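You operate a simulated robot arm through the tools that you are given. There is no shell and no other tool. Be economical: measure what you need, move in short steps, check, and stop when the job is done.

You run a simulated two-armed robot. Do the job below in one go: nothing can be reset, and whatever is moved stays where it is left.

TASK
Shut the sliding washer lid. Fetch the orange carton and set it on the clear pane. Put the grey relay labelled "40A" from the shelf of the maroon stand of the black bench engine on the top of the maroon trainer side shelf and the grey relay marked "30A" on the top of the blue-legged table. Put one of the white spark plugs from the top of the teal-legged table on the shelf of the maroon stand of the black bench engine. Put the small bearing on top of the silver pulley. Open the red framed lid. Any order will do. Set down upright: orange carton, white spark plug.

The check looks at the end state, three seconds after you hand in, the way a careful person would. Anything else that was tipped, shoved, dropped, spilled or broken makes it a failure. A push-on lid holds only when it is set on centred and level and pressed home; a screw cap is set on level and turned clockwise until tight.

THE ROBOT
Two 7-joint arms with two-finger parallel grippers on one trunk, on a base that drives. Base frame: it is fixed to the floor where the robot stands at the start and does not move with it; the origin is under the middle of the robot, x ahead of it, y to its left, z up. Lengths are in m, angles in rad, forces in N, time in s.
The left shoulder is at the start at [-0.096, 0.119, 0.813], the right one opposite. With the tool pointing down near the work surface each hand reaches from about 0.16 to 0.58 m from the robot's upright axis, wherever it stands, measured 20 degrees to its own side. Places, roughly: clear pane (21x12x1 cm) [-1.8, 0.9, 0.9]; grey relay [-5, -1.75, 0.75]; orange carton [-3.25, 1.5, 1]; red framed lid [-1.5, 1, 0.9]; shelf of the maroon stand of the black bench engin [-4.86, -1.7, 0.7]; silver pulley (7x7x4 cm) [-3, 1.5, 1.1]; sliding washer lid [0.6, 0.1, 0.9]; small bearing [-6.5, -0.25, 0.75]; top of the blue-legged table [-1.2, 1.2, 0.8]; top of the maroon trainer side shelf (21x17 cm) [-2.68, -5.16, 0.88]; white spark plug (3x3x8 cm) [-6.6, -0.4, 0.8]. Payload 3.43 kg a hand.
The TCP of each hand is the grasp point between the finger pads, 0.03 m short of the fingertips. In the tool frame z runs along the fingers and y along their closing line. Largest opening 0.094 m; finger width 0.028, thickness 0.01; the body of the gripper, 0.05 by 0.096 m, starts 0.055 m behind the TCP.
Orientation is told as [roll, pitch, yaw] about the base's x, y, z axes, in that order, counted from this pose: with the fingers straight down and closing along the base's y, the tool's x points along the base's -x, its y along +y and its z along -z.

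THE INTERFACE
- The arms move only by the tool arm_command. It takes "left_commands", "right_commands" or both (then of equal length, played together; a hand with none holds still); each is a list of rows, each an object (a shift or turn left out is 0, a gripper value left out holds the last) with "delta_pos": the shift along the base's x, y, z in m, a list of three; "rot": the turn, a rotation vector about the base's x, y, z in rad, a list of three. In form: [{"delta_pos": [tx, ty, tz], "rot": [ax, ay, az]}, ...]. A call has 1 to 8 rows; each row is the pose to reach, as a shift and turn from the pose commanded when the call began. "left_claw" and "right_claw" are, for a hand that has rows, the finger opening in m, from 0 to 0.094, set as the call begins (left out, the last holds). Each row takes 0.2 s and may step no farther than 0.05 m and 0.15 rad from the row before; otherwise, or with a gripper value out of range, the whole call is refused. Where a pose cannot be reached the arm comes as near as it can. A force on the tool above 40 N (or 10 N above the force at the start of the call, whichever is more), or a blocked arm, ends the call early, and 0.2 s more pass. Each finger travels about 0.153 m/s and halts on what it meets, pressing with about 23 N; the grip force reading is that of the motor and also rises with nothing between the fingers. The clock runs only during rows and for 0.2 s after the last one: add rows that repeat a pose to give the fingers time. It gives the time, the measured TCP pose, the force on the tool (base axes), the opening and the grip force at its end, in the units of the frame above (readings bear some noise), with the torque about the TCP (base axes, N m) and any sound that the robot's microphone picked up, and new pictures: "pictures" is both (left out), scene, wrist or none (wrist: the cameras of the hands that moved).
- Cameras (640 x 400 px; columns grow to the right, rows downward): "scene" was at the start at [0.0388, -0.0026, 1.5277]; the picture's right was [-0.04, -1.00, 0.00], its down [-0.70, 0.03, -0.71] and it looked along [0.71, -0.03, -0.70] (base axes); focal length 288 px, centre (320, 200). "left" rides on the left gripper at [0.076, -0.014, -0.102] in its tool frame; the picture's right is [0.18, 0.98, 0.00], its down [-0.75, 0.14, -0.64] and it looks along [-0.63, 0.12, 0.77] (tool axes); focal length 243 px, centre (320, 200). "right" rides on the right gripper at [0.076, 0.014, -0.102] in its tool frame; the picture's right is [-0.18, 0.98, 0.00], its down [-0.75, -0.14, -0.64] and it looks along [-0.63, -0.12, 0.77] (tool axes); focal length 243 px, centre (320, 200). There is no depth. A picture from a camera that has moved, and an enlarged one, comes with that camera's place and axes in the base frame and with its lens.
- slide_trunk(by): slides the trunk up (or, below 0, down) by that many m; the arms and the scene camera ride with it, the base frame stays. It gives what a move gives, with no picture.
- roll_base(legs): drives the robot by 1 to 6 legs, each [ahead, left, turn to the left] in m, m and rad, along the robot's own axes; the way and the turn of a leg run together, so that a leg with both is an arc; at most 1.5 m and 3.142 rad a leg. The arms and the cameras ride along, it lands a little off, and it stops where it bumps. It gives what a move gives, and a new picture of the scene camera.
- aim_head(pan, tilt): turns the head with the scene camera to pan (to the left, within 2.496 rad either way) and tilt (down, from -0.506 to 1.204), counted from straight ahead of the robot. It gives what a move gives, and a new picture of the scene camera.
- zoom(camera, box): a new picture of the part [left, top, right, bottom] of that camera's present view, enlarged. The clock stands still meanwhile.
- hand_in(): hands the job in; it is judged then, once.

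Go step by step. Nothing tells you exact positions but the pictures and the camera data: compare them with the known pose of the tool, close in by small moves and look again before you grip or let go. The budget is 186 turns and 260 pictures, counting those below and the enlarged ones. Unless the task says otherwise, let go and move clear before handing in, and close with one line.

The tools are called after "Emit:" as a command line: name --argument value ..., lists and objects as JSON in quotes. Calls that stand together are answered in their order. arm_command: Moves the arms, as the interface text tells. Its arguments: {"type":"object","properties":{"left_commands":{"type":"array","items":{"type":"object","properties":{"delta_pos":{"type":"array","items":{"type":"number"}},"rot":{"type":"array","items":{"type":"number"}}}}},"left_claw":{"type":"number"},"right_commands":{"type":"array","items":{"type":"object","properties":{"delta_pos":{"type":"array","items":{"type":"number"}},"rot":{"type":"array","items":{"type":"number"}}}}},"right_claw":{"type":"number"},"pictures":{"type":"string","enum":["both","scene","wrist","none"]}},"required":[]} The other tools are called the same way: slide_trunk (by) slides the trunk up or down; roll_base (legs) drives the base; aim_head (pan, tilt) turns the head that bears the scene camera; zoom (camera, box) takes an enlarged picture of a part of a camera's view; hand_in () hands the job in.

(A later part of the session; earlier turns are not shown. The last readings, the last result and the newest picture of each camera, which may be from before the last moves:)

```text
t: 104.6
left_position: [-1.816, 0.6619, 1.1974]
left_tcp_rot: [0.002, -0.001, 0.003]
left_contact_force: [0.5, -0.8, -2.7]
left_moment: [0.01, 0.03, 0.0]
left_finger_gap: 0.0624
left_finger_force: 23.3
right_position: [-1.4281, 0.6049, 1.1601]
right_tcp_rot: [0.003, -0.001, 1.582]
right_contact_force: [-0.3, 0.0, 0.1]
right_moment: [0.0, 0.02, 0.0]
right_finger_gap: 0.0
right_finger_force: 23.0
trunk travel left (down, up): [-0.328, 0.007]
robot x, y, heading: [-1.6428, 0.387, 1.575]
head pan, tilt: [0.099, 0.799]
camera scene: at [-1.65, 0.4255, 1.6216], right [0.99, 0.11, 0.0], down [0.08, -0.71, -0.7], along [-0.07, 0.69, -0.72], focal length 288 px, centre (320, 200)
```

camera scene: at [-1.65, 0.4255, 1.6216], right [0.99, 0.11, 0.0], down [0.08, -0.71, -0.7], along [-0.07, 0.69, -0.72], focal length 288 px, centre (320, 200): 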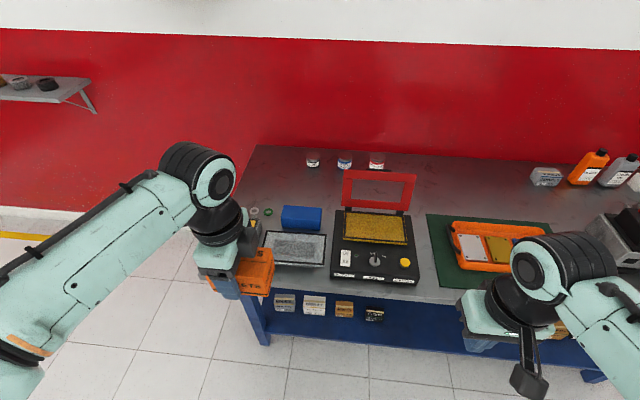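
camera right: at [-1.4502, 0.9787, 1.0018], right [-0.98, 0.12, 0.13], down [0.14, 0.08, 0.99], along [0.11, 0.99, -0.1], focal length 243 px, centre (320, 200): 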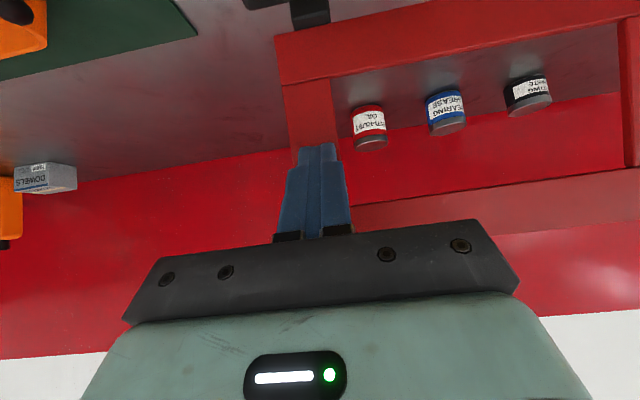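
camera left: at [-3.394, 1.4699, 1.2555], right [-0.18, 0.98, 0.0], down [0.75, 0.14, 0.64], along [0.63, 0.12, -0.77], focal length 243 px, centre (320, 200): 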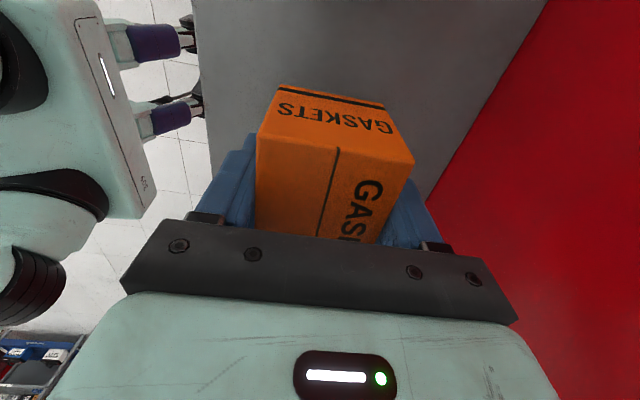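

Emit:
zoom --camera "scene" --box '[230, 190, 350, 290]'

```text
4.00 times, centred on (290, 240) of scene
camera zoom: at [-1.65, 0.4255, 1.6216], right [0.99, 0.11, 0.0], down [0.08, -0.71, -0.7], along [-0.07, 0.69, -0.72], focal length 1151 px, centre (440, 40)
```

zoom: 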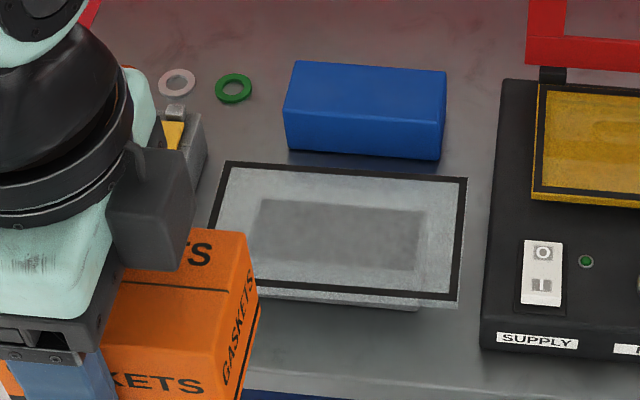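

The pane's centre is about [-1.782, 0.93, 0.875]. I'll move closer and bring the carton over it.

Emit:
roll_base --legs '[[0.12, 0, 0]]'

Emit:
arm_command --left_commands '[{"delta_pos": [0.01, 0.025, -0.02]}, {"delta_pos": [0.02, 0.05, -0.05]}, {"delta_pos": [0.026, 0.075, -0.08]}, {"delta_pos": [0.026, 0.1, -0.11]}, {"delta_pos": [0.026, 0.125, -0.14]}, {"delta_pos": [0.026, 0.146, -0.17]}, {"delta_pos": [0.026, 0.146, -0.2]}, {"delta_pos": [0.026, 0.146, -0.23]}]'

```text
t: 105.8
left_position: [-1.8175, 0.7811, 1.1975]
left_tcp_rot: [0.002, -0.002, 0.003]
left_contact_force: [-0.3, 0.1, -2.7]
left_moment: [-0.04, 0.05, -0.01]
left_finger_gap: 0.0625
left_finger_force: 22.7
right_position: [-1.4298, 0.7247, 1.1613]
right_tcp_rot: [0.004, -0.002, 1.582]
right_contact_force: [0.2, 0.7, 0.9]
right_moment: [0.01, 0.02, 0.03]
right_finger_gap: 0.0
right_finger_force: 23.0
trunk travel left (down, up): [-0.328, 0.007]
robot x, y, heading: [-1.6399, 0.5088, 1.58]
head pan, tilt: [0.099, 0.799]
camera scene: at [-1.651, 0.5449, 1.6213], right [0.99, 0.11, 0.0], down [0.08, -0.71, -0.7], along [-0.07, 0.69, -0.72], focal length 288 px, centre (320, 200)
```

scene: 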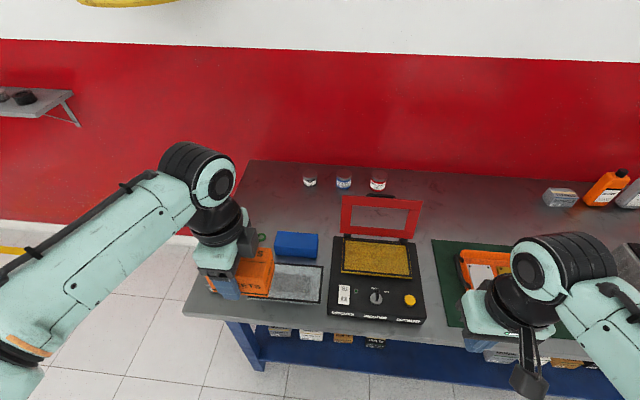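

```text
t: 107.6
left_position: [-1.7921, 0.929, 0.9676]
left_tcp_rot: [0.001, -0.002, 0.004]
left_contact_force: [0.0, 0.0, -3.0]
left_moment: [-0.01, -0.01, 0.01]
left_finger_gap: 0.0625
left_finger_force: 22.7
right_position: [-1.4288, 0.7252, 1.1603]
right_tcp_rot: [0.004, -0.002, 1.582]
right_contact_force: [0.6, -0.1, 0.2]
right_moment: [0.0, 0.0, -0.01]
right_finger_gap: 0.0001
right_finger_force: 22.7
trunk travel left (down, up): [-0.328, 0.007]
robot x, y, heading: [-1.6464, 0.5093, 1.578]
head pan, tilt: [0.099, 0.799]
camera scene: at [-1.6511, 0.5464, 1.6215], right [0.99, 0.11, 0.0], down [0.08, -0.71, -0.7], along [-0.07, 0.69, -0.72], focal length 288 px, centre (320, 200)
camera left: at [-1.8682, 0.9147, 1.0695], right [-0.19, 0.98, 0.0], down [0.75, 0.14, 0.64], along [0.63, 0.12, -0.77], focal length 243 px, centre (320, 200)
```

scene: 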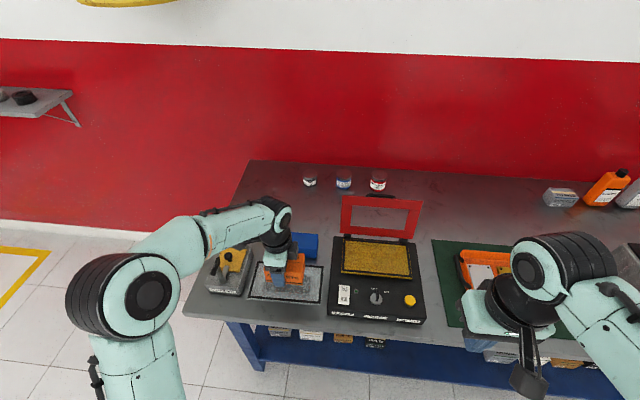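
left: 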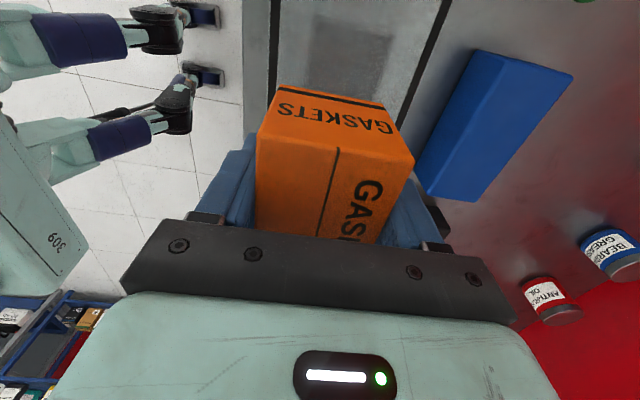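

The carton is over the pane. I'll descend gently until it touches.

Emit:
arm_command --left_commands '[{"delta_pos": [0, 0, -0.025]}, {"delta_pos": [0, 0, -0.045]}, {"delta_pos": [0, 0, -0.053]}, {"delta_pos": [0, 0, -0.057]}]' --pictures "none"

Emit:
zoom --camera "scene" --box '[220, 210, 360, 310]'

```text
t: 108.6
left_position: [-1.7922, 0.9285, 0.9115]
left_tcp_rot: [0.001, -0.001, 0.004]
left_contact_force: [0.4, 0.0, -3.9]
left_moment: [0.0, 0.02, -0.01]
left_finger_gap: 0.0625
left_finger_force: 23.1
right_position: [-1.4284, 0.7256, 1.1618]
right_tcp_rot: [0.002, -0.002, 1.583]
right_contact_force: [0.4, 0.2, -0.1]
right_moment: [-0.01, 0.02, -0.02]
right_finger_gap: 0.0
right_finger_force: 23.3
trunk travel left (down, up): [-0.328, 0.007]
robot x, y, heading: [-1.6408, 0.5089, 1.574]
head pan, tilt: [0.099, 0.799]
```

```text
4.00 times, centred on (290, 260) of scene
camera zoom: at [-1.651, 0.546, 1.6215], right [0.99, 0.11, 0.0], down [0.08, -0.71, -0.7], along [-0.07, 0.69, -0.72], focal length 1151 px, centre (440, -40)
```

zoom: 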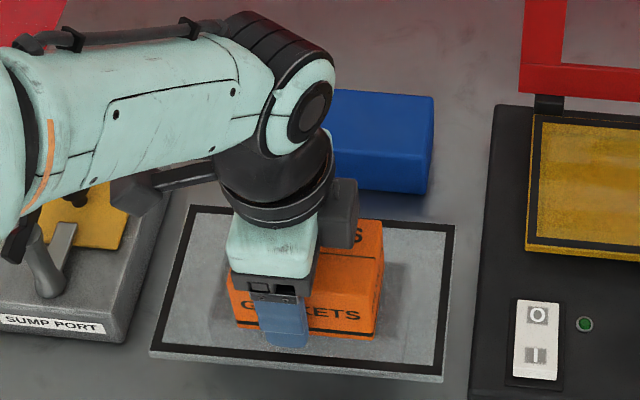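

Emit:
arm_command --left_commands '[{"delta_pos": [0, 0, -0.003]}, {"delta_pos": [0, 0, -0.005]}]' --pictures "none"

```text
t: 109.2
left_position: [-1.7923, 0.928, 0.906]
left_tcp_rot: [0.0, -0.001, 0.002]
left_contact_force: [-0.7, 0.5, -3.0]
left_moment: [0.01, 0.04, -0.01]
left_finger_gap: 0.0622
left_finger_force: 23.4
right_position: [-1.4298, 0.7253, 1.1606]
right_tcp_rot: [0.002, -0.001, 1.583]
right_contact_force: [0.9, 0.2, 0.7]
right_moment: [0.02, 0.04, 0.01]
right_finger_gap: 0.0001
right_finger_force: 22.8
trunk travel left (down, up): [-0.328, 0.007]
robot x, y, heading: [-1.6446, 0.5098, 1.582]
head pan, tilt: [0.099, 0.799]
```

Emit:
arm_command --left_commands '[{"delta_pos": [0, 0, -0.003]}, {"delta_pos": [0, 0, -0.005]}]' --pictures "none"

```text
t: 109.8
left_position: [-1.7926, 0.9288, 0.9004]
left_tcp_rot: [0.001, -0.002, 0.004]
left_contact_force: [1.1, -0.1, -3.7]
left_moment: [-0.04, 0.03, -0.06]
left_finger_gap: 0.0625
left_finger_force: 23.2
right_position: [-1.4287, 0.7251, 1.1607]
right_tcp_rot: [0.003, -0.003, 1.583]
right_contact_force: [-1.0, -0.1, -0.4]
right_moment: [0.0, 0.0, 0.03]
right_finger_gap: 0.0
right_finger_force: 22.8
trunk travel left (down, up): [-0.328, 0.007]
robot x, y, heading: [-1.6413, 0.5107, 1.581]
head pan, tilt: [0.099, 0.799]
```

Emit:
arm_command --left_commands '[{"delta_pos": [0, 0, -0.003]}, {"delta_pos": [0, 0, -0.006]}]' --pictures "wrist"

```text
t: 110.4
left_position: [-1.7922, 0.9286, 0.8974]
left_tcp_rot: [0.008, -0.002, 0.004]
left_contact_force: [-2.2, -2.9, 22.5]
left_moment: [-0.43, -0.02, 0.0]
left_finger_gap: 0.0625
left_finger_force: 22.6
right_position: [-1.4302, 0.7241, 1.1621]
right_tcp_rot: [0.005, -0.002, 1.583]
right_contact_force: [-0.1, -0.1, -0.3]
right_moment: [-0.01, 0.0, -0.01]
right_finger_gap: 0.0
right_finger_force: 23.1
trunk travel left (down, up): [-0.328, 0.007]
robot x, y, heading: [-1.6442, 0.511, 1.574]
head pan, tilt: [0.099, 0.799]
camera left: at [-1.8672, 0.9139, 0.9999], right [-0.19, 0.98, 0.01], down [0.75, 0.14, 0.64], along [0.63, 0.13, -0.77], focal length 243 px, centre (320, 200)
```

left: 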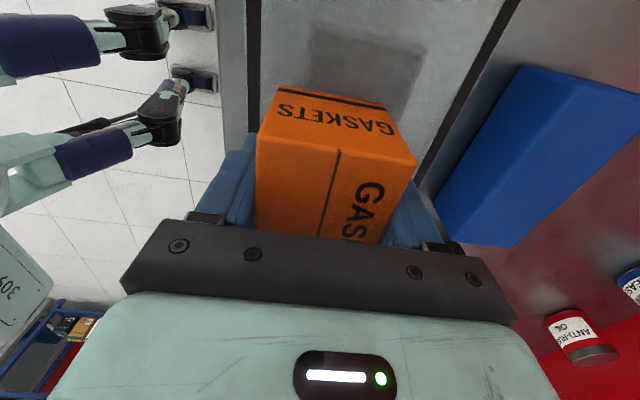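

It has touched. I'll ease off 3 mm, open, and lift straight up.

Emit:
arm_command --left_commands '[{"delta_pos": [0, 0, 0.0035]}, {"delta_pos": [0, 0, 0.0035]}]' --pictures "none"

Emit:
arm_command --left_commands '[{"delta_pos": [0, 0, 0]}, {"delta_pos": [0, 0, 0]}, {"delta_pos": [0, 0, 0.03]}, {"delta_pos": [0, 0, 0.07]}, {"delta_pos": [0, 0, 0.11]}, {"delta_pos": [0, -0.03, 0.15]}, {"delta_pos": [0, -0.07, 0.18]}, {"delta_pos": [0, -0.11, 0.21]}]' --left_claw 0.08 --pictures "none"

Emit:
zoom --camera "scene" --box '[220, 170, 440, 330]'

```text
t: 111.0
left_position: [-1.7935, 0.9268, 0.8972]
left_tcp_rot: [0.0, -0.004, 0.004]
left_contact_force: [1.0, 2.5, 3.0]
left_moment: [0.23, -0.02, -0.01]
left_finger_gap: 0.0621
left_finger_force: 23.0
right_position: [-1.4289, 0.7254, 1.1603]
right_tcp_rot: [0.005, 0.0, 1.583]
right_contact_force: [0.1, -0.1, 0.1]
right_moment: [-0.01, 0.01, -0.02]
right_finger_gap: 0.0001
right_finger_force: 23.0
trunk travel left (down, up): [-0.328, 0.007]
robot x, y, heading: [-1.6418, 0.5105, 1.574]
head pan, tilt: [0.099, 0.799]
```

```text
t: 112.8
left_position: [-1.7935, 0.8159, 1.1073]
left_tcp_rot: [0.001, 0.0, 0.002]
left_contact_force: [-0.2, -0.7, -0.6]
left_moment: [0.01, 0.0, -0.03]
left_finger_gap: 0.0799
left_finger_force: 0.1
right_position: [-1.4296, 0.724, 1.1597]
right_tcp_rot: [0.004, -0.004, 1.585]
right_contact_force: [0.1, -0.5, -0.1]
right_moment: [0.0, 0.0, -0.02]
right_finger_gap: 0.0
right_finger_force: 23.4
trunk travel left (down, up): [-0.328, 0.007]
robot x, y, heading: [-1.6466, 0.5083, 1.571]
head pan, tilt: [0.099, 0.799]
```

```text
2.50 times, centred on (330, 250) of scene
camera zoom: at [-1.6509, 0.5441, 1.6215], right [0.99, 0.11, 0.0], down [0.08, -0.71, -0.7], along [-0.07, 0.69, -0.72], focal length 720 px, centre (295, 75)
```

zoom: 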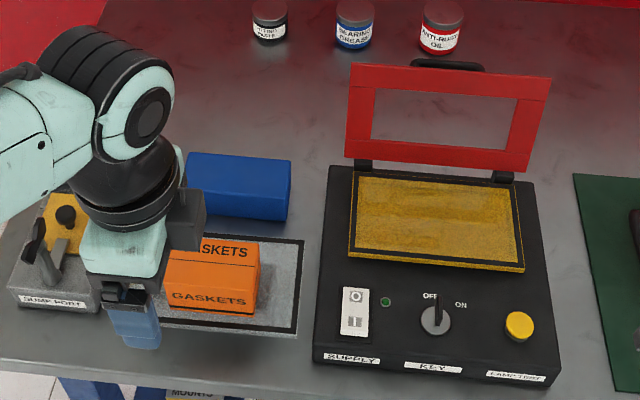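

The carton stands on the pane and the red lid is still open. Next I'll straighten the left hand and drive toward the far area.

Emit:
arm_command --left_commands '[{"rot": [0, 0, 0.145], "delta_pos": [0, -0.02, 0.01]}, {"rot": [0, 0, 0.29], "delta_pos": [-0.01, -0.04, 0.02]}, {"rot": [0, 0, 0.435], "delta_pos": [-0.02, -0.06, 0.03]}, {"rot": [0, 0, 0.58], "delta_pos": [-0.03, -0.08, 0.04]}, {"rot": [0, 0, 0.725], "delta_pos": [-0.04, -0.08, 0.05]}, {"rot": [0, 0, 0.87], "delta_pos": [-0.04, -0.08, 0.05]}, {"rot": [0, 0, 1.015], "delta_pos": [-0.04, -0.08, 0.05]}, {"rot": [0, 0, 1.16], "delta_pos": [-0.04, -0.08, 0.05]}]' --pictures "none"

Emit:
arm_command --left_commands '[{"rot": [0, 0, 0.145]}, {"rot": [0, 0, 0.29]}, {"rot": [0, 0, 0.41]}]' --pictures "none"

Emit:
roll_base --legs '[[-0.42, 0, 0], [0, 0, 1.57], [1.4, 0, 0]]'

Emit:
aim_head --pan 0.25 --tilt 0.4

```text
t: 114.6
left_position: [-1.8315, 0.7381, 1.1588]
left_tcp_rot: [0.001, 0.0, 1.165]
left_contact_force: [-0.7, 0.1, -0.6]
left_moment: [0.0, 0.0, 0.02]
left_finger_gap: 0.0798
left_finger_force: 0.1
right_position: [-1.4295, 0.7249, 1.1618]
right_tcp_rot: [0.003, -0.003, 1.584]
right_contact_force: [-0.4, 0.9, 0.4]
right_moment: [0.0, 0.01, 0.0]
right_finger_gap: 0.0001
right_finger_force: 23.3
trunk travel left (down, up): [-0.328, 0.007]
robot x, y, heading: [-1.6442, 0.5112, 1.58]
head pan, tilt: [0.099, 0.799]
```

```text
t: 115.4
left_position: [-1.8315, 0.738, 1.1575]
left_tcp_rot: [0.002, -0.001, 1.576]
left_contact_force: [-0.1, -0.6, 0.8]
left_moment: [-0.02, -0.03, 0.0]
left_finger_gap: 0.0802
left_finger_force: 0.1
right_position: [-1.4296, 0.7244, 1.1609]
right_tcp_rot: [0.004, -0.002, 1.583]
right_contact_force: [-1.1, 0.5, -0.4]
right_moment: [0.03, 0.0, 0.03]
right_finger_gap: 0.0
right_finger_force: 23.2
trunk travel left (down, up): [-0.328, 0.007]
robot x, y, heading: [-1.6435, 0.5086, 1.577]
head pan, tilt: [0.099, 0.799]
```

```text
t: 128.4
left_position: [-3.2648, -0.094, 1.1571]
left_tcp_rot: [0.002, -0.001, 3.129]
left_contact_force: [-0.8, -0.9, 0.7]
left_moment: [0.0, -0.02, 0.02]
left_finger_gap: 0.08
left_finger_force: 0.0
right_position: [-3.2448, 0.3086, 1.161]
right_tcp_rot: [0.005, -0.002, 3.138]
right_contact_force: [0.6, -0.6, 0.9]
right_moment: [0.01, 0.0, 0.0]
right_finger_gap: 0.0002
right_finger_force: 23.2
trunk travel left (down, up): [-0.328, 0.007]
robot x, y, heading: [-3.0332, 0.0918, 3.139]
head pan, tilt: [0.099, 0.799]
camera scene: at [-3.068, 0.0846, 1.6215], right [-0.09, 1.0, 0.0], down [0.71, 0.07, -0.7], along [-0.69, -0.06, -0.72], focal length 288 px, centre (320, 200)
```

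scene: 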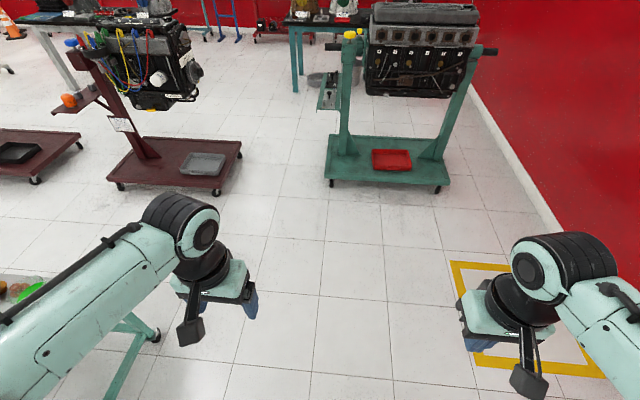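

```text
t: 129.2
left_position: [-3.2647, -0.0936, 1.1579]
left_tcp_rot: [0.003, -0.002, 3.129]
left_contact_force: [0.1, -0.6, -0.1]
left_moment: [0.02, 0.0, 0.0]
left_finger_gap: 0.0799
left_finger_force: 0.0
right_position: [-3.245, 0.3104, 1.1616]
right_tcp_rot: [0.002, -0.001, 3.138]
right_contact_force: [0.1, -0.7, -0.4]
right_moment: [0.02, -0.04, 0.0]
right_finger_gap: 0.0002
right_finger_force: 22.9
trunk travel left (down, up): [-0.328, 0.007]
robot x, y, heading: [-3.0332, 0.0888, 3.135]
head pan, tilt: [0.25, 0.4]
camera scene: at [-3.0776, 0.0699, 1.6566], right [-0.24, 0.97, 0.0], down [0.38, 0.09, -0.92], along [-0.89, -0.22, -0.39], focal length 288 px, centre (320, 200)
```

scene: 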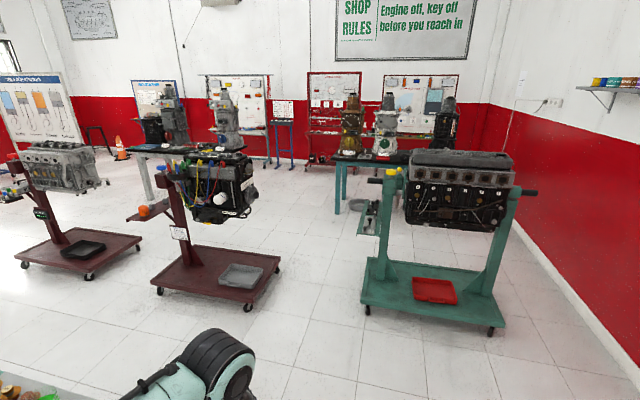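

I see the black engine on its maroon stand with a small side shelf, and the teal-legged table behind the teal stand. I'll zoom in on each.

Emit:
zoom --camera "scene" --box '[110, 130, 290, 315]'

Emit:
zoom --camera "scene" --box '[320, 80, 540, 260]'

```text
2.16 times, centred on (200, 222) of scene
camera zoom: at [-3.0776, 0.0699, 1.6566], right [-0.24, 0.97, 0.0], down [0.38, 0.09, -0.92], along [-0.89, -0.22, -0.39], focal length 622 px, centre (580, 151)
```

zoom: 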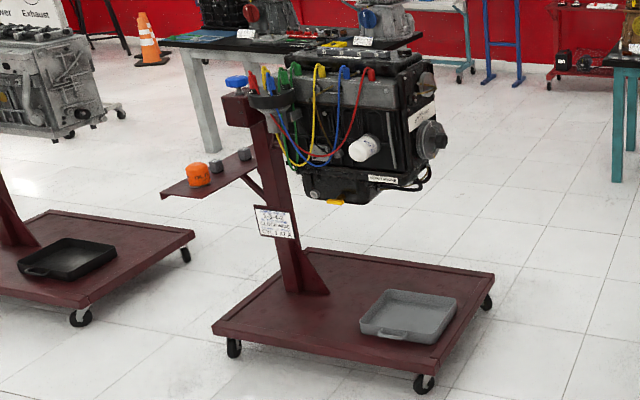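

```text
2.22 times, centred on (430, 170) of scene
camera zoom: at [-3.0776, 0.0699, 1.6566], right [-0.24, 0.97, 0.0], down [0.38, 0.09, -0.92], along [-0.89, -0.22, -0.39], focal length 640 px, centre (76, 267)
```

zoom: 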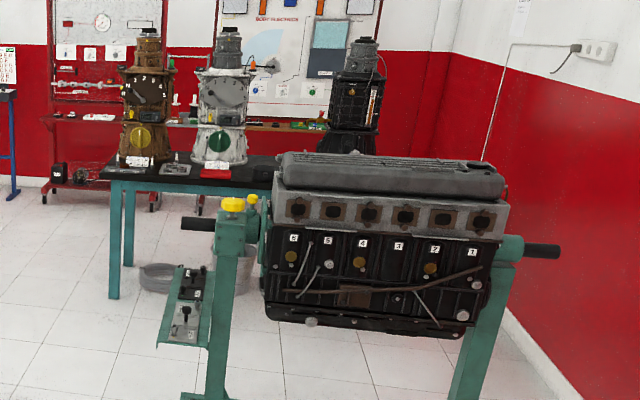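

The corridor between the stands spans roughly y from -0.83 to -0.1. I need the width of my own base, so I'll look down.

Emit:
aim_head --pan 1.57 --tilt 1.2

```text
t: 130.7
left_position: [-3.2642, -0.0921, 1.1571]
left_tcp_rot: [0.001, -0.002, 3.13]
left_contact_force: [0.7, -0.8, -0.4]
left_moment: [-0.05, 0.02, -0.01]
left_finger_gap: 0.0804
left_finger_force: 0.0
right_position: [-3.2453, 0.3091, 1.1607]
right_tcp_rot: [0.003, -0.001, 3.138]
right_contact_force: [-0.1, -1.2, -0.5]
right_moment: [0.01, 0.0, 0.01]
right_finger_gap: 0.0
right_finger_force: 22.6
trunk travel left (down, up): [-0.328, 0.007]
robot x, y, heading: [-3.0338, 0.0911, 3.132]
head pan, tilt: [1.571, 1.201]
camera scene: at [-2.9882, 0.0361, 1.5938], right [-1.0, 0.01, 0.0], down [0.01, 0.93, -0.36], along [0.0, -0.36, -0.93], focal length 288 px, centre (320, 200)
```

scene: 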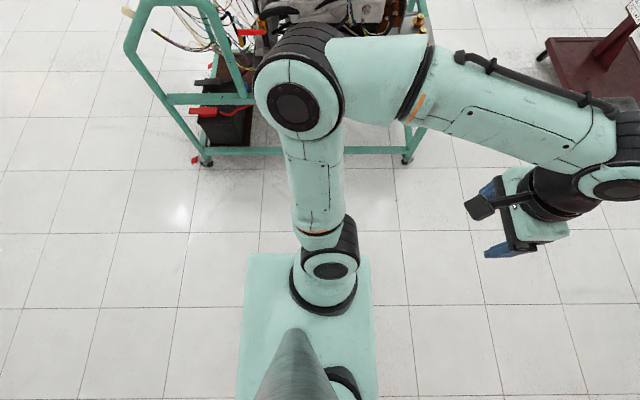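

My base reaches at most about 0.29 m to each side, but the elbows stick out 0.5 m. I'll stretch both arms forward to tuck the elbows in before driving through.

Emit:
arm_command --left_commands '[{"delta_pos": [-0.04, 0.01, -0.0]}, {"delta_pos": [-0.08, 0.02, -0.0]}, {"delta_pos": [-0.12, 0.03, -0.0]}, {"delta_pos": [-0.16, 0.04, -0.01]}, {"delta_pos": [-0.19, 0.05, -0.02]}, {"delta_pos": [-0.215, 0.05, -0.03]}]' --right_commands '[{"delta_pos": [-0.04, -0.015, -0.0]}, {"delta_pos": [-0.08, -0.03, -0.0]}, {"delta_pos": [-0.12, -0.05, -0.0]}, {"delta_pos": [-0.16, -0.065, -0.01]}, {"delta_pos": [-0.2, -0.08, -0.02]}, {"delta_pos": [-0.235, -0.09, -0.03]}]' --right_claw 0.06 --pictures "none"

Emit:
aim_head --pan 0.0 --tilt 0.8

```text
t: 132.1
left_position: [-3.4812, -0.0425, 1.1282]
left_tcp_rot: [0.002, 0.0, 3.131]
left_contact_force: [-0.2, 0.5, 0.7]
left_moment: [0.02, -0.01, -0.01]
left_finger_gap: 0.08
left_finger_force: 0.1
right_position: [-3.4815, 0.2192, 1.1298]
right_tcp_rot: [0.003, -0.001, 3.139]
right_contact_force: [-0.8, 0.0, 0.3]
right_moment: [0.01, -0.07, 0.01]
right_finger_gap: 0.0599
right_finger_force: 0.0
trunk travel left (down, up): [-0.328, 0.007]
robot x, y, heading: [-3.0343, 0.0894, 3.137]
head pan, tilt: [1.571, 1.201]
```

```text
t: 133.8
left_position: [-3.4791, -0.043, 1.1284]
left_tcp_rot: [0.002, -0.005, 3.132]
left_contact_force: [0.0, -0.3, -1.1]
left_moment: [0.01, -0.01, 0.01]
left_finger_gap: 0.08
left_finger_force: 0.1
right_position: [-3.4794, 0.2201, 1.1311]
right_tcp_rot: [0.003, -0.002, 3.138]
right_contact_force: [-1.1, -0.7, -0.6]
right_moment: [0.03, 0.01, 0.0]
right_finger_gap: 0.06
right_finger_force: 0.2
trunk travel left (down, up): [-0.328, 0.007]
robot x, y, heading: [-3.0314, 0.0886, 3.133]
head pan, tilt: [0.0, 0.799]
camera scene: at [-3.0684, 0.0926, 1.6215], right [0.01, 1.0, 0.0], down [0.72, 0.0, -0.7], along [-0.7, 0.0, -0.72], focal length 288 px, centre (320, 200)
```

scene: 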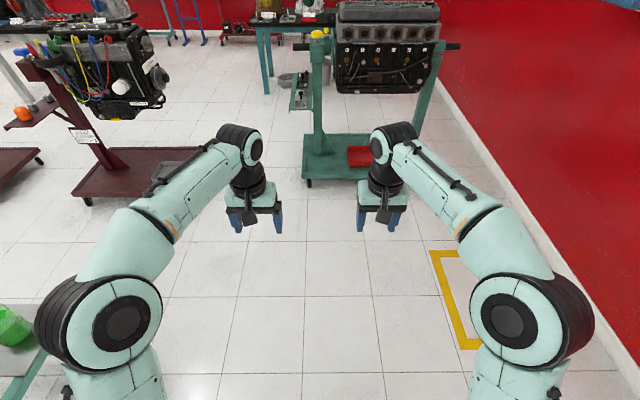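

With the arms extended the half width is about 0.36 m. I'll line up at y≈-0.43 for the corridor.

Emit:
roll_base --legs '[[1.1, 0.52, 0.005]]'

```text
t: 139.9
left_position: [-4.5749, -0.5659, 1.1275]
left_tcp_rot: [0.002, -0.003, -3.139]
left_contact_force: [-0.4, -0.2, 0.8]
left_moment: [-0.02, -0.02, 0.0]
left_finger_gap: 0.0801
left_finger_force: 0.0
right_position: [-4.5802, -0.3026, 1.1307]
right_tcp_rot: [0.003, -0.002, -3.129]
right_contact_force: [0.6, 0.5, 0.6]
right_moment: [-0.01, 0.0, -0.02]
right_finger_gap: 0.0602
right_finger_force: 0.0
trunk travel left (down, up): [-0.328, 0.007]
robot x, y, heading: [-4.1313, -0.4248, -3.136]
head pan, tilt: [0.0, 0.799]
camera scene: at [-4.1661, -0.4235, 1.6215], right [-0.01, 1.0, 0.0], down [0.72, 0.01, -0.7], along [-0.7, -0.01, -0.72], focal length 288 px, centre (320, 200)
```

scene: 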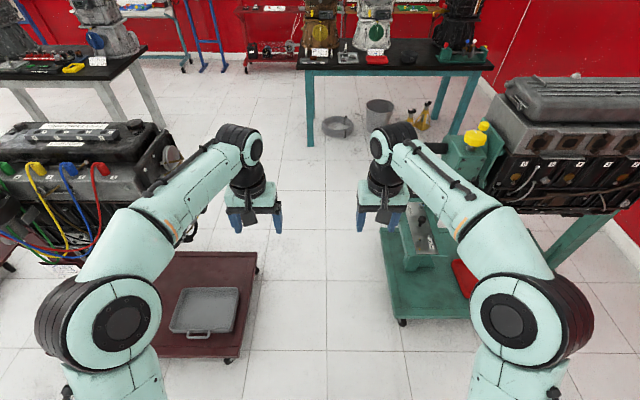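

Clearance for the elbows is thin. I'll raise both hands so the elbows rise above the engines.

Emit:
arm_command --left_commands '[{"delta_pos": [0.03, 0, 0.03]}, {"delta_pos": [0.06, 0, 0.065]}, {"delta_pos": [0.09, 0, 0.1]}, {"delta_pos": [0.12, 0, 0.135]}, {"delta_pos": [0.15, 0, 0.165]}, {"delta_pos": [0.18, 0, 0.195]}, {"delta_pos": [0.19, 0, 0.22]}, {"delta_pos": [0.2, 0, 0.25]}]' --right_commands '[{"delta_pos": [0.03, 0, 0.03]}, {"delta_pos": [0.06, 0, 0.065]}, {"delta_pos": [0.09, 0, 0.1]}, {"delta_pos": [0.12, 0, 0.135]}, {"delta_pos": [0.15, 0, 0.165]}, {"delta_pos": [0.18, 0, 0.195]}, {"delta_pos": [0.19, 0, 0.22]}, {"delta_pos": [0.2, 0, 0.25]}]' --pictures "scene"

```text
t: 141.7
left_position: [-4.4031, -0.5638, 1.3141]
left_tcp_rot: [0.003, 0.009, 3.142]
left_contact_force: [0.1, 0.5, -0.5]
left_moment: [0.04, 0.0, -0.01]
left_finger_gap: 0.0801
left_finger_force: 0.0
left hand out of reach, approached as far as the arm can: row 6, 7, 8
right_position: [-4.4106, -0.3067, 1.3198]
right_tcp_rot: [0.003, -0.002, -3.132]
right_contact_force: [0.2, 0.1, 0.7]
right_moment: [0.02, -0.02, -0.01]
right_finger_gap: 0.0599
right_finger_force: 0.0
right hand out of reach, approached as far as the arm can: row 6, 7, 8
trunk travel left (down, up): [-0.328, 0.007]
robot x, y, heading: [-4.1331, -0.4243, -3.136]
head pan, tilt: [0.0, 0.799]
camera scene: at [-4.1658, -0.4237, 1.6215], right [-0.01, 1.0, 0.0], down [0.72, 0.01, -0.7], along [-0.7, -0.01, -0.72], focal length 288 px, centre (320, 200)
```

scene: 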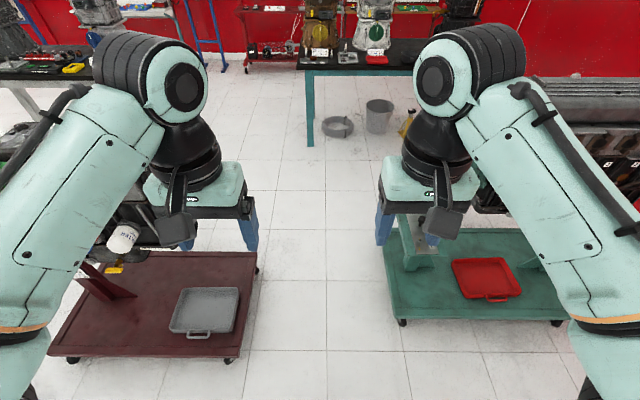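

The elbows are now higher. I'll drive on through the corridor.

Emit:
roll_base --legs '[[0.9, 0, -0.006], [0.8, 0, 0]]'

```text
t: 150.4
left_position: [-6.1105, -0.5644, 1.3133]
left_tcp_rot: [0.005, 0.011, 3.133]
left_contact_force: [0.0, -0.5, 1.2]
left_moment: [0.0, 0.0, 0.04]
left_finger_gap: 0.0799
left_finger_force: 0.1
right_position: [-6.1158, -0.3083, 1.3182]
right_tcp_rot: [0.002, -0.002, -3.136]
right_contact_force: [-0.1, 0.7, -0.1]
right_moment: [-0.03, -0.01, 0.03]
right_finger_gap: 0.0602
right_finger_force: 0.1
trunk travel left (down, up): [-0.328, 0.007]
robot x, y, heading: [-5.8386, -0.4225, -3.143]
head pan, tilt: [0.0, 0.799]
camera scene: at [-5.8729, -0.4261, 1.6215], right [0.0, 1.0, 0.0], down [0.72, 0.0, -0.7], along [-0.7, 0.0, -0.72], focal length 288 px, centre (320, 200)
```

scene: 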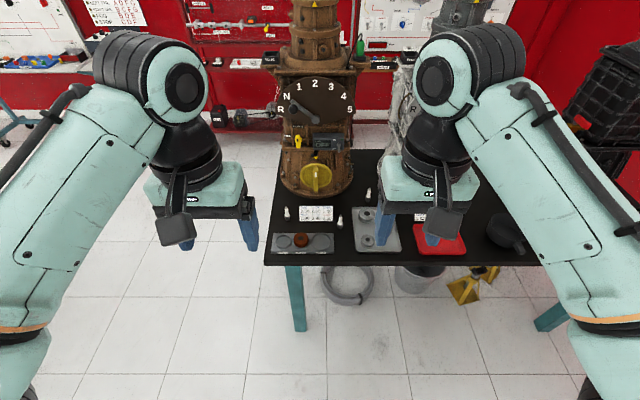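

Emit:
zoom --camera "scene" --box '[255, 160, 415, 265]'

```text
3.81 times, centred on (335, 212) of scene
camera zoom: at [-5.8729, -0.4261, 1.6215], right [0.0, 1.0, 0.0], down [0.72, 0.0, -0.7], along [-0.7, 0.0, -0.72], focal length 1096 px, centre (263, 152)
```

zoom: 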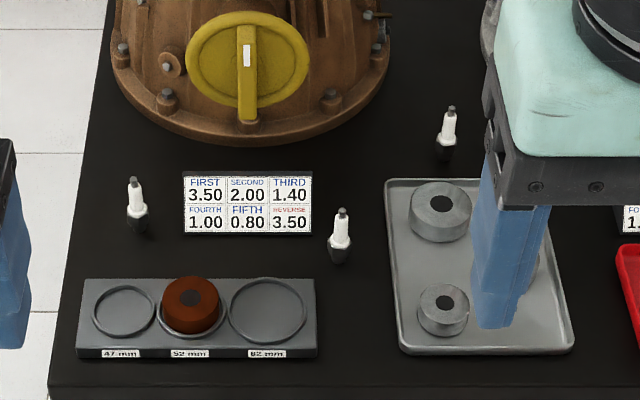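

I see standing spark plugs and a tray of bearings, partly hidden by the right hand. I'll shift that hand aside to view the tray.

Emit:
arm_command --right_commands '[{"delta_pos": [0.02, 0.05, 0]}, {"delta_pos": [0.04, 0.09, 0]}, {"delta_pos": [0.06, 0.13, 0]}, {"delta_pos": [0.08, 0.17, 0]}]' --pictures "none"

Emit:
zoom --camera "scene" --box '[270, 170, 430, 270]'

```text
refused: row 1 steps farther than a row can; nothing moved
```

```text
4.00 times, centred on (350, 220) of scene
camera zoom: at [-5.8729, -0.4261, 1.6215], right [0.0, 1.0, 0.0], down [0.72, 0.0, -0.7], along [-0.7, 0.0, -0.72], focal length 1151 px, centre (200, 120)
```

zoom: 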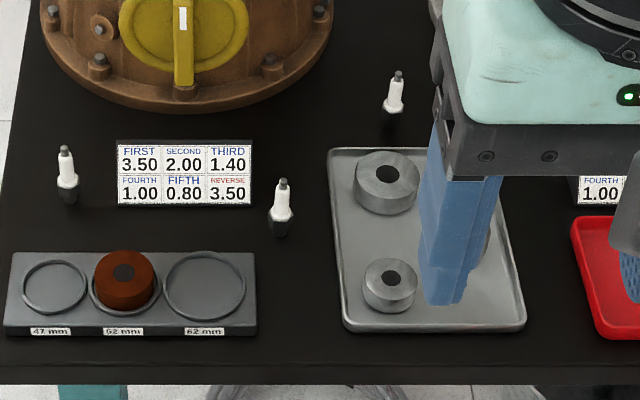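

Emit:
arm_command --right_commands '[{"delta_pos": [0.01, 0.045, -0.01]}, {"delta_pos": [0.02, 0.09, -0.02]}, {"delta_pos": [0.03, 0.135, -0.03]}, {"delta_pos": [0.04, 0.175, -0.04]}]' --pictures "none"

Emit:
zoom --camera "scene" --box '[270, 170, 430, 270]'

```text
t: 151.4
left_position: [-6.1097, -0.5639, 1.3139]
left_tcp_rot: [0.003, 0.008, 3.133]
left_contact_force: [0.6, -0.1, 0.0]
left_moment: [-0.04, -0.04, 0.0]
left_finger_gap: 0.0798
left_finger_force: 0.1
right_position: [-6.075, -0.1308, 1.2778]
right_tcp_rot: [0.003, -0.004, -3.138]
right_contact_force: [0.9, 0.5, -0.2]
right_moment: [-0.01, 0.01, 0.02]
right_finger_gap: 0.0599
right_finger_force: 0.0
trunk travel left (down, up): [-0.328, 0.007]
robot x, y, heading: [-5.8333, -0.4269, -3.141]
head pan, tilt: [0.0, 0.799]
```

```text
4.00 times, centred on (350, 220) of scene
camera zoom: at [-5.8723, -0.4252, 1.6215], right [0.0, 1.0, 0.0], down [0.72, 0.0, -0.7], along [-0.7, 0.0, -0.72], focal length 1151 px, centre (200, 120)
```

zoom: 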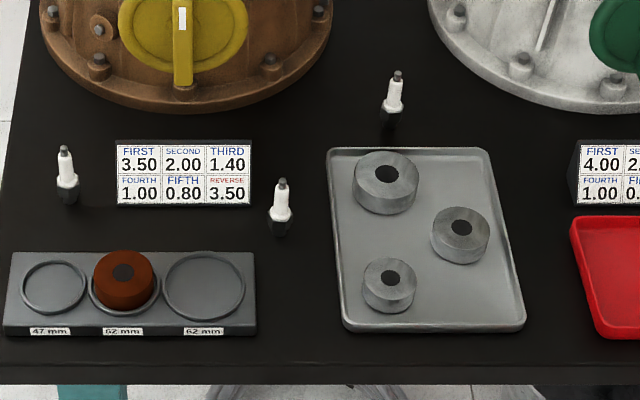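

The small bearing (47 mm) is at about [-6.485, -0.257] and a spark plug is at about [-6.615, -0.556]. I'll drive closer so both are in reach.

Emit:
roll_base --legs '[[0.285, 0, 0]]'

Emit:
arm_command --left_commands '[{"delta_pos": [-0.02, 0.0, -0.045]}, {"delta_pos": [-0.04, 0.0, -0.09]}, {"delta_pos": [-0.06, 0.0, -0.135]}, {"delta_pos": [-0.08, 0.0, -0.18]}, {"delta_pos": [-0.1, 0.0, -0.225]}, {"delta_pos": [-0.12, 0.0, -0.265]}, {"delta_pos": [-0.14, 0.0, -0.3]}, {"delta_pos": [-0.16, 0.0, -0.33]}]' --right_commands '[{"delta_pos": [-0.01, -0.015, -0.045]}, {"delta_pos": [-0.02, -0.03, -0.09]}, {"delta_pos": [-0.03, -0.045, -0.135]}, {"delta_pos": [-0.04, -0.06, -0.18]}, {"delta_pos": [-0.055, -0.075, -0.22]}, {"delta_pos": [-0.07, -0.09, -0.26]}, {"delta_pos": [-0.08, -0.11, -0.3]}, {"delta_pos": [-0.09, -0.125, -0.34]}]' --left_claw 0.06 --right_claw 0.058

```text
t: 153.3
left_position: [-6.3916, -0.567, 1.3136]
left_tcp_rot: [0.002, 0.011, 3.136]
left_contact_force: [0.6, -0.4, 0.4]
left_moment: [-0.02, 0.0, 0.0]
left_finger_gap: 0.0797
left_finger_force: 0.0
right_position: [-6.3572, -0.1338, 1.2781]
right_tcp_rot: [0.004, -0.002, -3.136]
right_contact_force: [-0.5, -0.3, -0.4]
right_moment: [0.03, 0.04, -0.02]
right_finger_gap: 0.0599
right_finger_force: 0.0
trunk travel left (down, up): [-0.328, 0.007]
robot x, y, heading: [-6.1197, -0.4258, -3.139]
head pan, tilt: [0.0, 0.799]
camera scene: at [-6.1541, -0.4268, 1.6214], right [0.0, 1.0, 0.0], down [0.72, 0.0, -0.7], along [-0.7, 0.0, -0.72], focal length 288 px, centre (320, 200)
```

scene: 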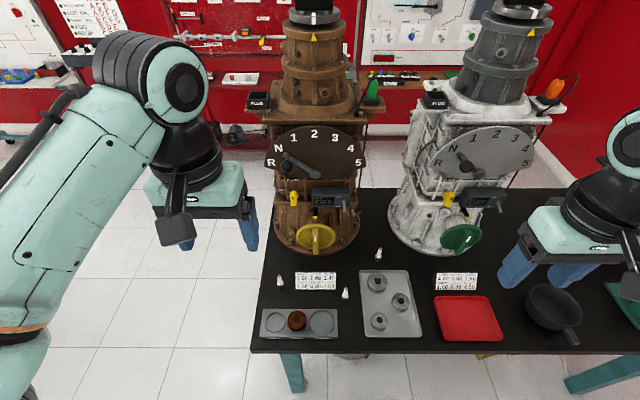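

```text
t: 155.1
left_position: [-6.5528, -0.5661, 0.9828]
left_tcp_rot: [0.004, 0.009, 3.136]
left_contact_force: [-0.7, 0.0, -0.4]
left_moment: [-0.02, -0.01, -0.01]
left_finger_gap: 0.0599
left_finger_force: 0.1
right_position: [-6.4485, -0.2573, 0.9372]
right_tcp_rot: [0.004, -0.004, -3.135]
right_contact_force: [-0.2, -0.5, 0.1]
right_moment: [-0.01, -0.04, 0.0]
right_finger_gap: 0.058
right_finger_force: 0.0
trunk travel left (down, up): [-0.328, 0.007]
robot x, y, heading: [-6.1207, -0.4265, -3.14]
head pan, tilt: [0.0, 0.799]
camera scene: at [-6.1566, -0.427, 1.6216], right [0.0, 1.0, 0.0], down [0.72, 0.0, -0.7], along [-0.7, 0.0, -0.72], focal length 288 px, centre (320, 200)
camera right: at [-6.3721, -0.2718, 1.0399], right [-0.18, -0.98, 0.0], down [-0.75, 0.14, 0.64], along [-0.63, 0.11, -0.77], focal length 243 px, centre (320, 200)
camera left: at [-6.477, -0.5513, 1.0851], right [0.18, -0.98, 0.0], down [-0.76, -0.14, 0.63], along [-0.62, -0.12, -0.77], focal length 243 px, centre (320, 200)
```

scene: 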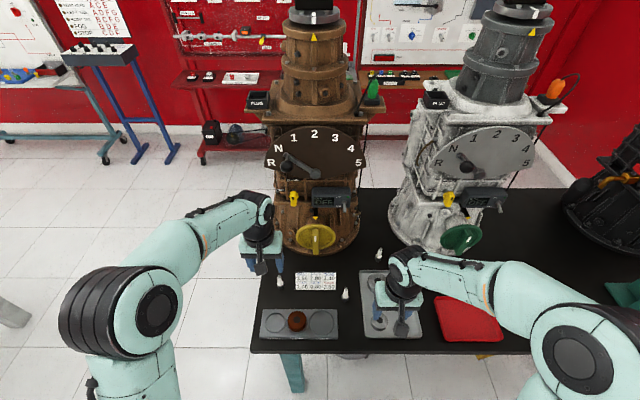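
right: 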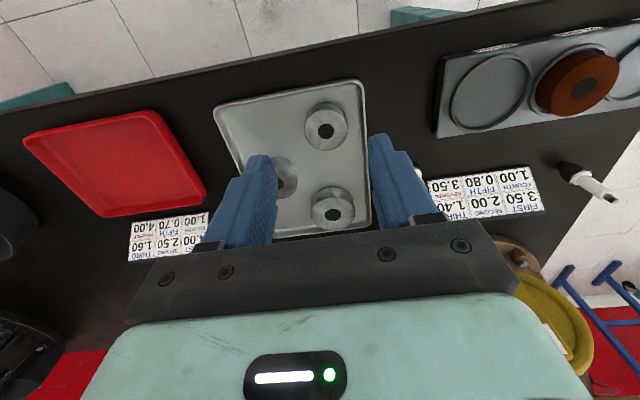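
left: 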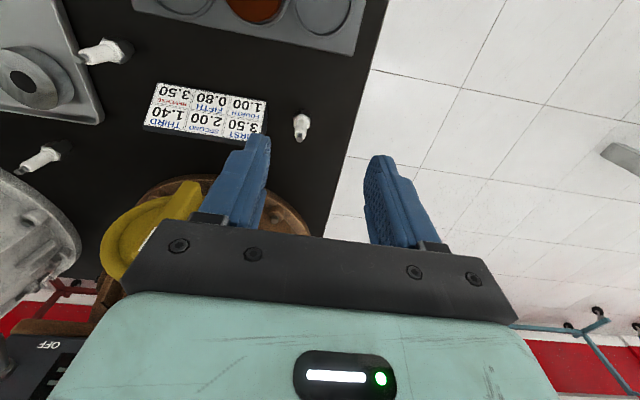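

Both targets are in sight. I'll move each hand over its object, stepping down in part.

Emit:
arm_command --left_commands '[{"delta_pos": [-0.02, 0.005, -0.02]}, {"delta_pos": [-0.045, 0.012, -0.04]}, {"delta_pos": [-0.047, 0.012, -0.06]}]' --right_commands '[{"delta_pos": [-0.015, -0.001, -0.02]}, {"delta_pos": [-0.03, -0.002, -0.04]}, {"delta_pos": [-0.032, -0.002, -0.065]}]' --pictures "wrist"

```text
t: 155.9
left_position: [-6.5982, -0.5537, 0.9235]
left_tcp_rot: [0.002, 0.009, 3.135]
left_contact_force: [0.3, -0.6, -0.2]
left_moment: [-0.01, 0.04, -0.02]
left_finger_gap: 0.0599
left_finger_force: 0.0
right_position: [-6.4791, -0.2603, 0.8743]
right_tcp_rot: [0.004, -0.003, -3.134]
right_contact_force: [0.5, -0.6, -0.5]
right_moment: [-0.01, 0.02, 0.0]
right_finger_gap: 0.0581
right_finger_force: 0.0
trunk travel left (down, up): [-0.328, 0.007]
robot x, y, heading: [-6.1256, -0.4302, -3.137]
head pan, tilt: [0.0, 0.799]
camera right: at [-6.4026, -0.2751, 0.9754], right [-0.18, -0.98, 0.0], down [-0.75, 0.14, 0.64], along [-0.63, 0.11, -0.77], focal length 243 px, centre (320, 200)
camera left: at [-6.5231, -0.5391, 1.0267], right [0.18, -0.98, 0.0], down [-0.76, -0.14, 0.64], along [-0.62, -0.12, -0.77], focal length 243 px, centre (320, 200)
```

right: 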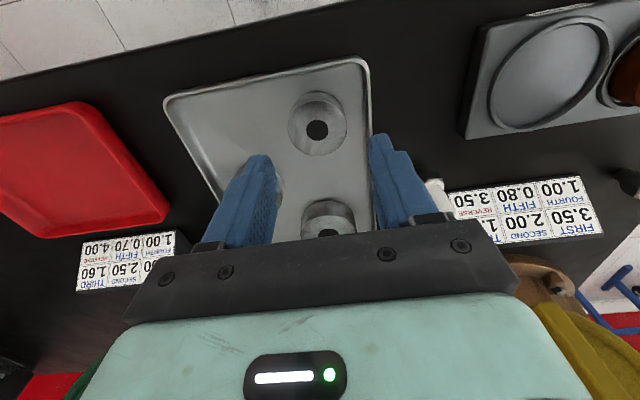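
left: 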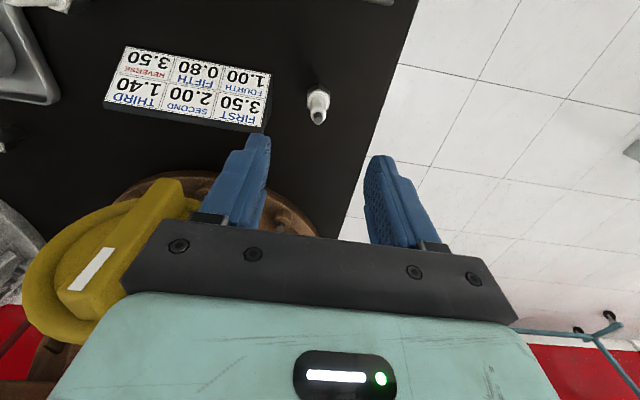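

The plug (base z≈0.753) is directly under the left hand, and the bearing lies slightly farther on. I'm descending.

Emit:
arm_command --left_commands '[{"delta_pos": [0, 0, -0.04]}, {"delta_pos": [0, 0, -0.08]}, {"delta_pos": [0.0, 0, -0.105]}, {"delta_pos": [0, 0, -0.12]}]' --right_commands '[{"delta_pos": [-0.008, 0, -0.01]}, {"delta_pos": [-0.008, 0, -0.02]}, {"delta_pos": [-0.008, 0, -0.03]}, {"delta_pos": [-0.008, 0, -0.04]}]' --pictures "wrist"

```text
t: 156.9
left_position: [-6.5992, -0.5542, 0.8037]
left_tcp_rot: [0.003, 0.009, 3.134]
left_contact_force: [-0.3, 0.3, -0.2]
left_moment: [0.0, 0.01, 0.0]
left_finger_gap: 0.06
left_finger_force: 0.0
right_position: [-6.4867, -0.2597, 0.833]
right_tcp_rot: [0.004, -0.001, -3.135]
right_contact_force: [0.1, -0.1, 0.3]
right_moment: [0.0, 0.01, 0.01]
right_finger_gap: 0.0583
right_finger_force: 0.0
trunk travel left (down, up): [-0.328, 0.007]
robot x, y, heading: [-6.1209, -0.429, -3.137]
head pan, tilt: [0.0, 0.799]
camera right: at [-6.4104, -0.2749, 0.9354], right [-0.18, -0.98, 0.0], down [-0.75, 0.14, 0.64], along [-0.63, 0.11, -0.77], focal length 243 px, centre (320, 200)
camera left: at [-6.5229, -0.539, 0.9068], right [0.18, -0.98, 0.0], down [-0.76, -0.13, 0.64], along [-0.62, -0.12, -0.77], focal length 243 px, centre (320, 200)
```

right: 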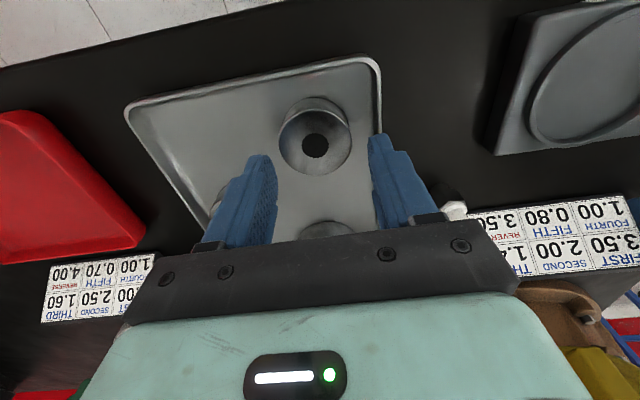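
left: 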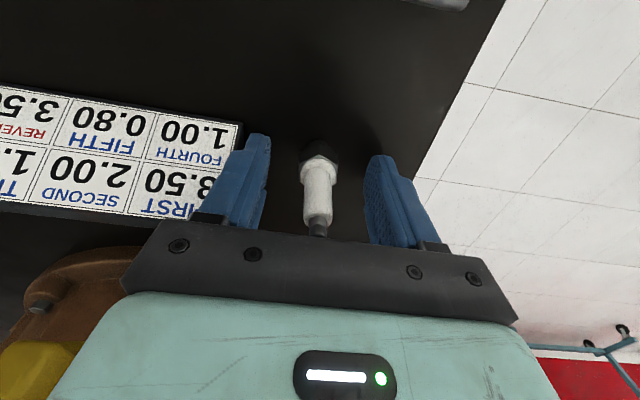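

The plug is between the left fingers, so I'll close on it. I'll lower the right hand around the bearing with a slightly narrower opening.

Emit:
arm_command --left_commands '[{"delta_pos": [0, 0, 0]}, {"delta_pos": [0, 0, 0]}, {"delta_pos": [0.0, 0, 0]}, {"delta_pos": [0, 0, 0]}, {"delta_pos": [0, 0, 0]}]' --right_commands '[{"delta_pos": [0, 0.004, 0]}, {"delta_pos": [0, 0.004, -0.012]}, {"delta_pos": [0, 0.004, -0.024]}, {"delta_pos": [0, 0.004, -0.034]}, {"delta_pos": [0, 0.004, -0.04]}]' --left_claw 0.0 --right_claw 0.055 --pictures "wrist"

```text
t: 158.0
left_position: [-6.5993, -0.5538, 0.8043]
left_tcp_rot: [0.004, 0.01, 3.135]
left_contact_force: [0.4, -0.1, 0.6]
left_moment: [0.0, -0.01, 0.01]
left_finger_gap: 0.0203
left_finger_force: 23.5
right_position: [-6.488, -0.256, 0.8045]
right_tcp_rot: [0.001, -0.002, -3.134]
right_contact_force: [7.7, 0.2, 19.0]
right_moment: [0.25, -0.34, -0.04]
right_finger_gap: 0.0552
right_finger_force: 0.1
trunk travel left (down, up): [-0.328, 0.007]
robot x, y, heading: [-6.1197, -0.4251, -3.141]
head pan, tilt: [0.0, 0.799]
stopped in row 5 (right hand): the force on the tool passed its limit at 51 N (the readings are from after the stop); the commanded pose is now the measured one
camera right: at [-6.4099, -0.2714, 0.9063], right [-0.18, -0.98, 0.0], down [-0.75, 0.14, 0.64], along [-0.63, 0.11, -0.76], focal length 243 px, centre (320, 200)
camera left: at [-6.522, -0.5389, 0.9075], right [0.18, -0.98, 0.0], down [-0.76, -0.13, 0.64], along [-0.63, -0.12, -0.77], focal length 243 px, centre (320, 200)
```

right: 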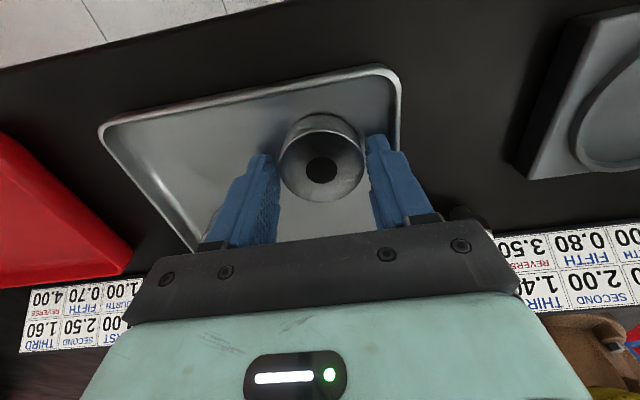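
left: 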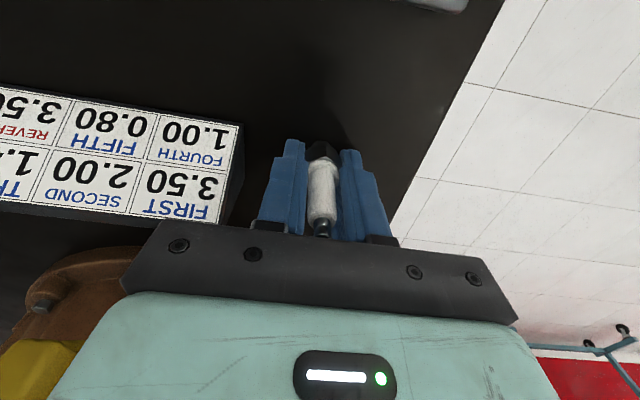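

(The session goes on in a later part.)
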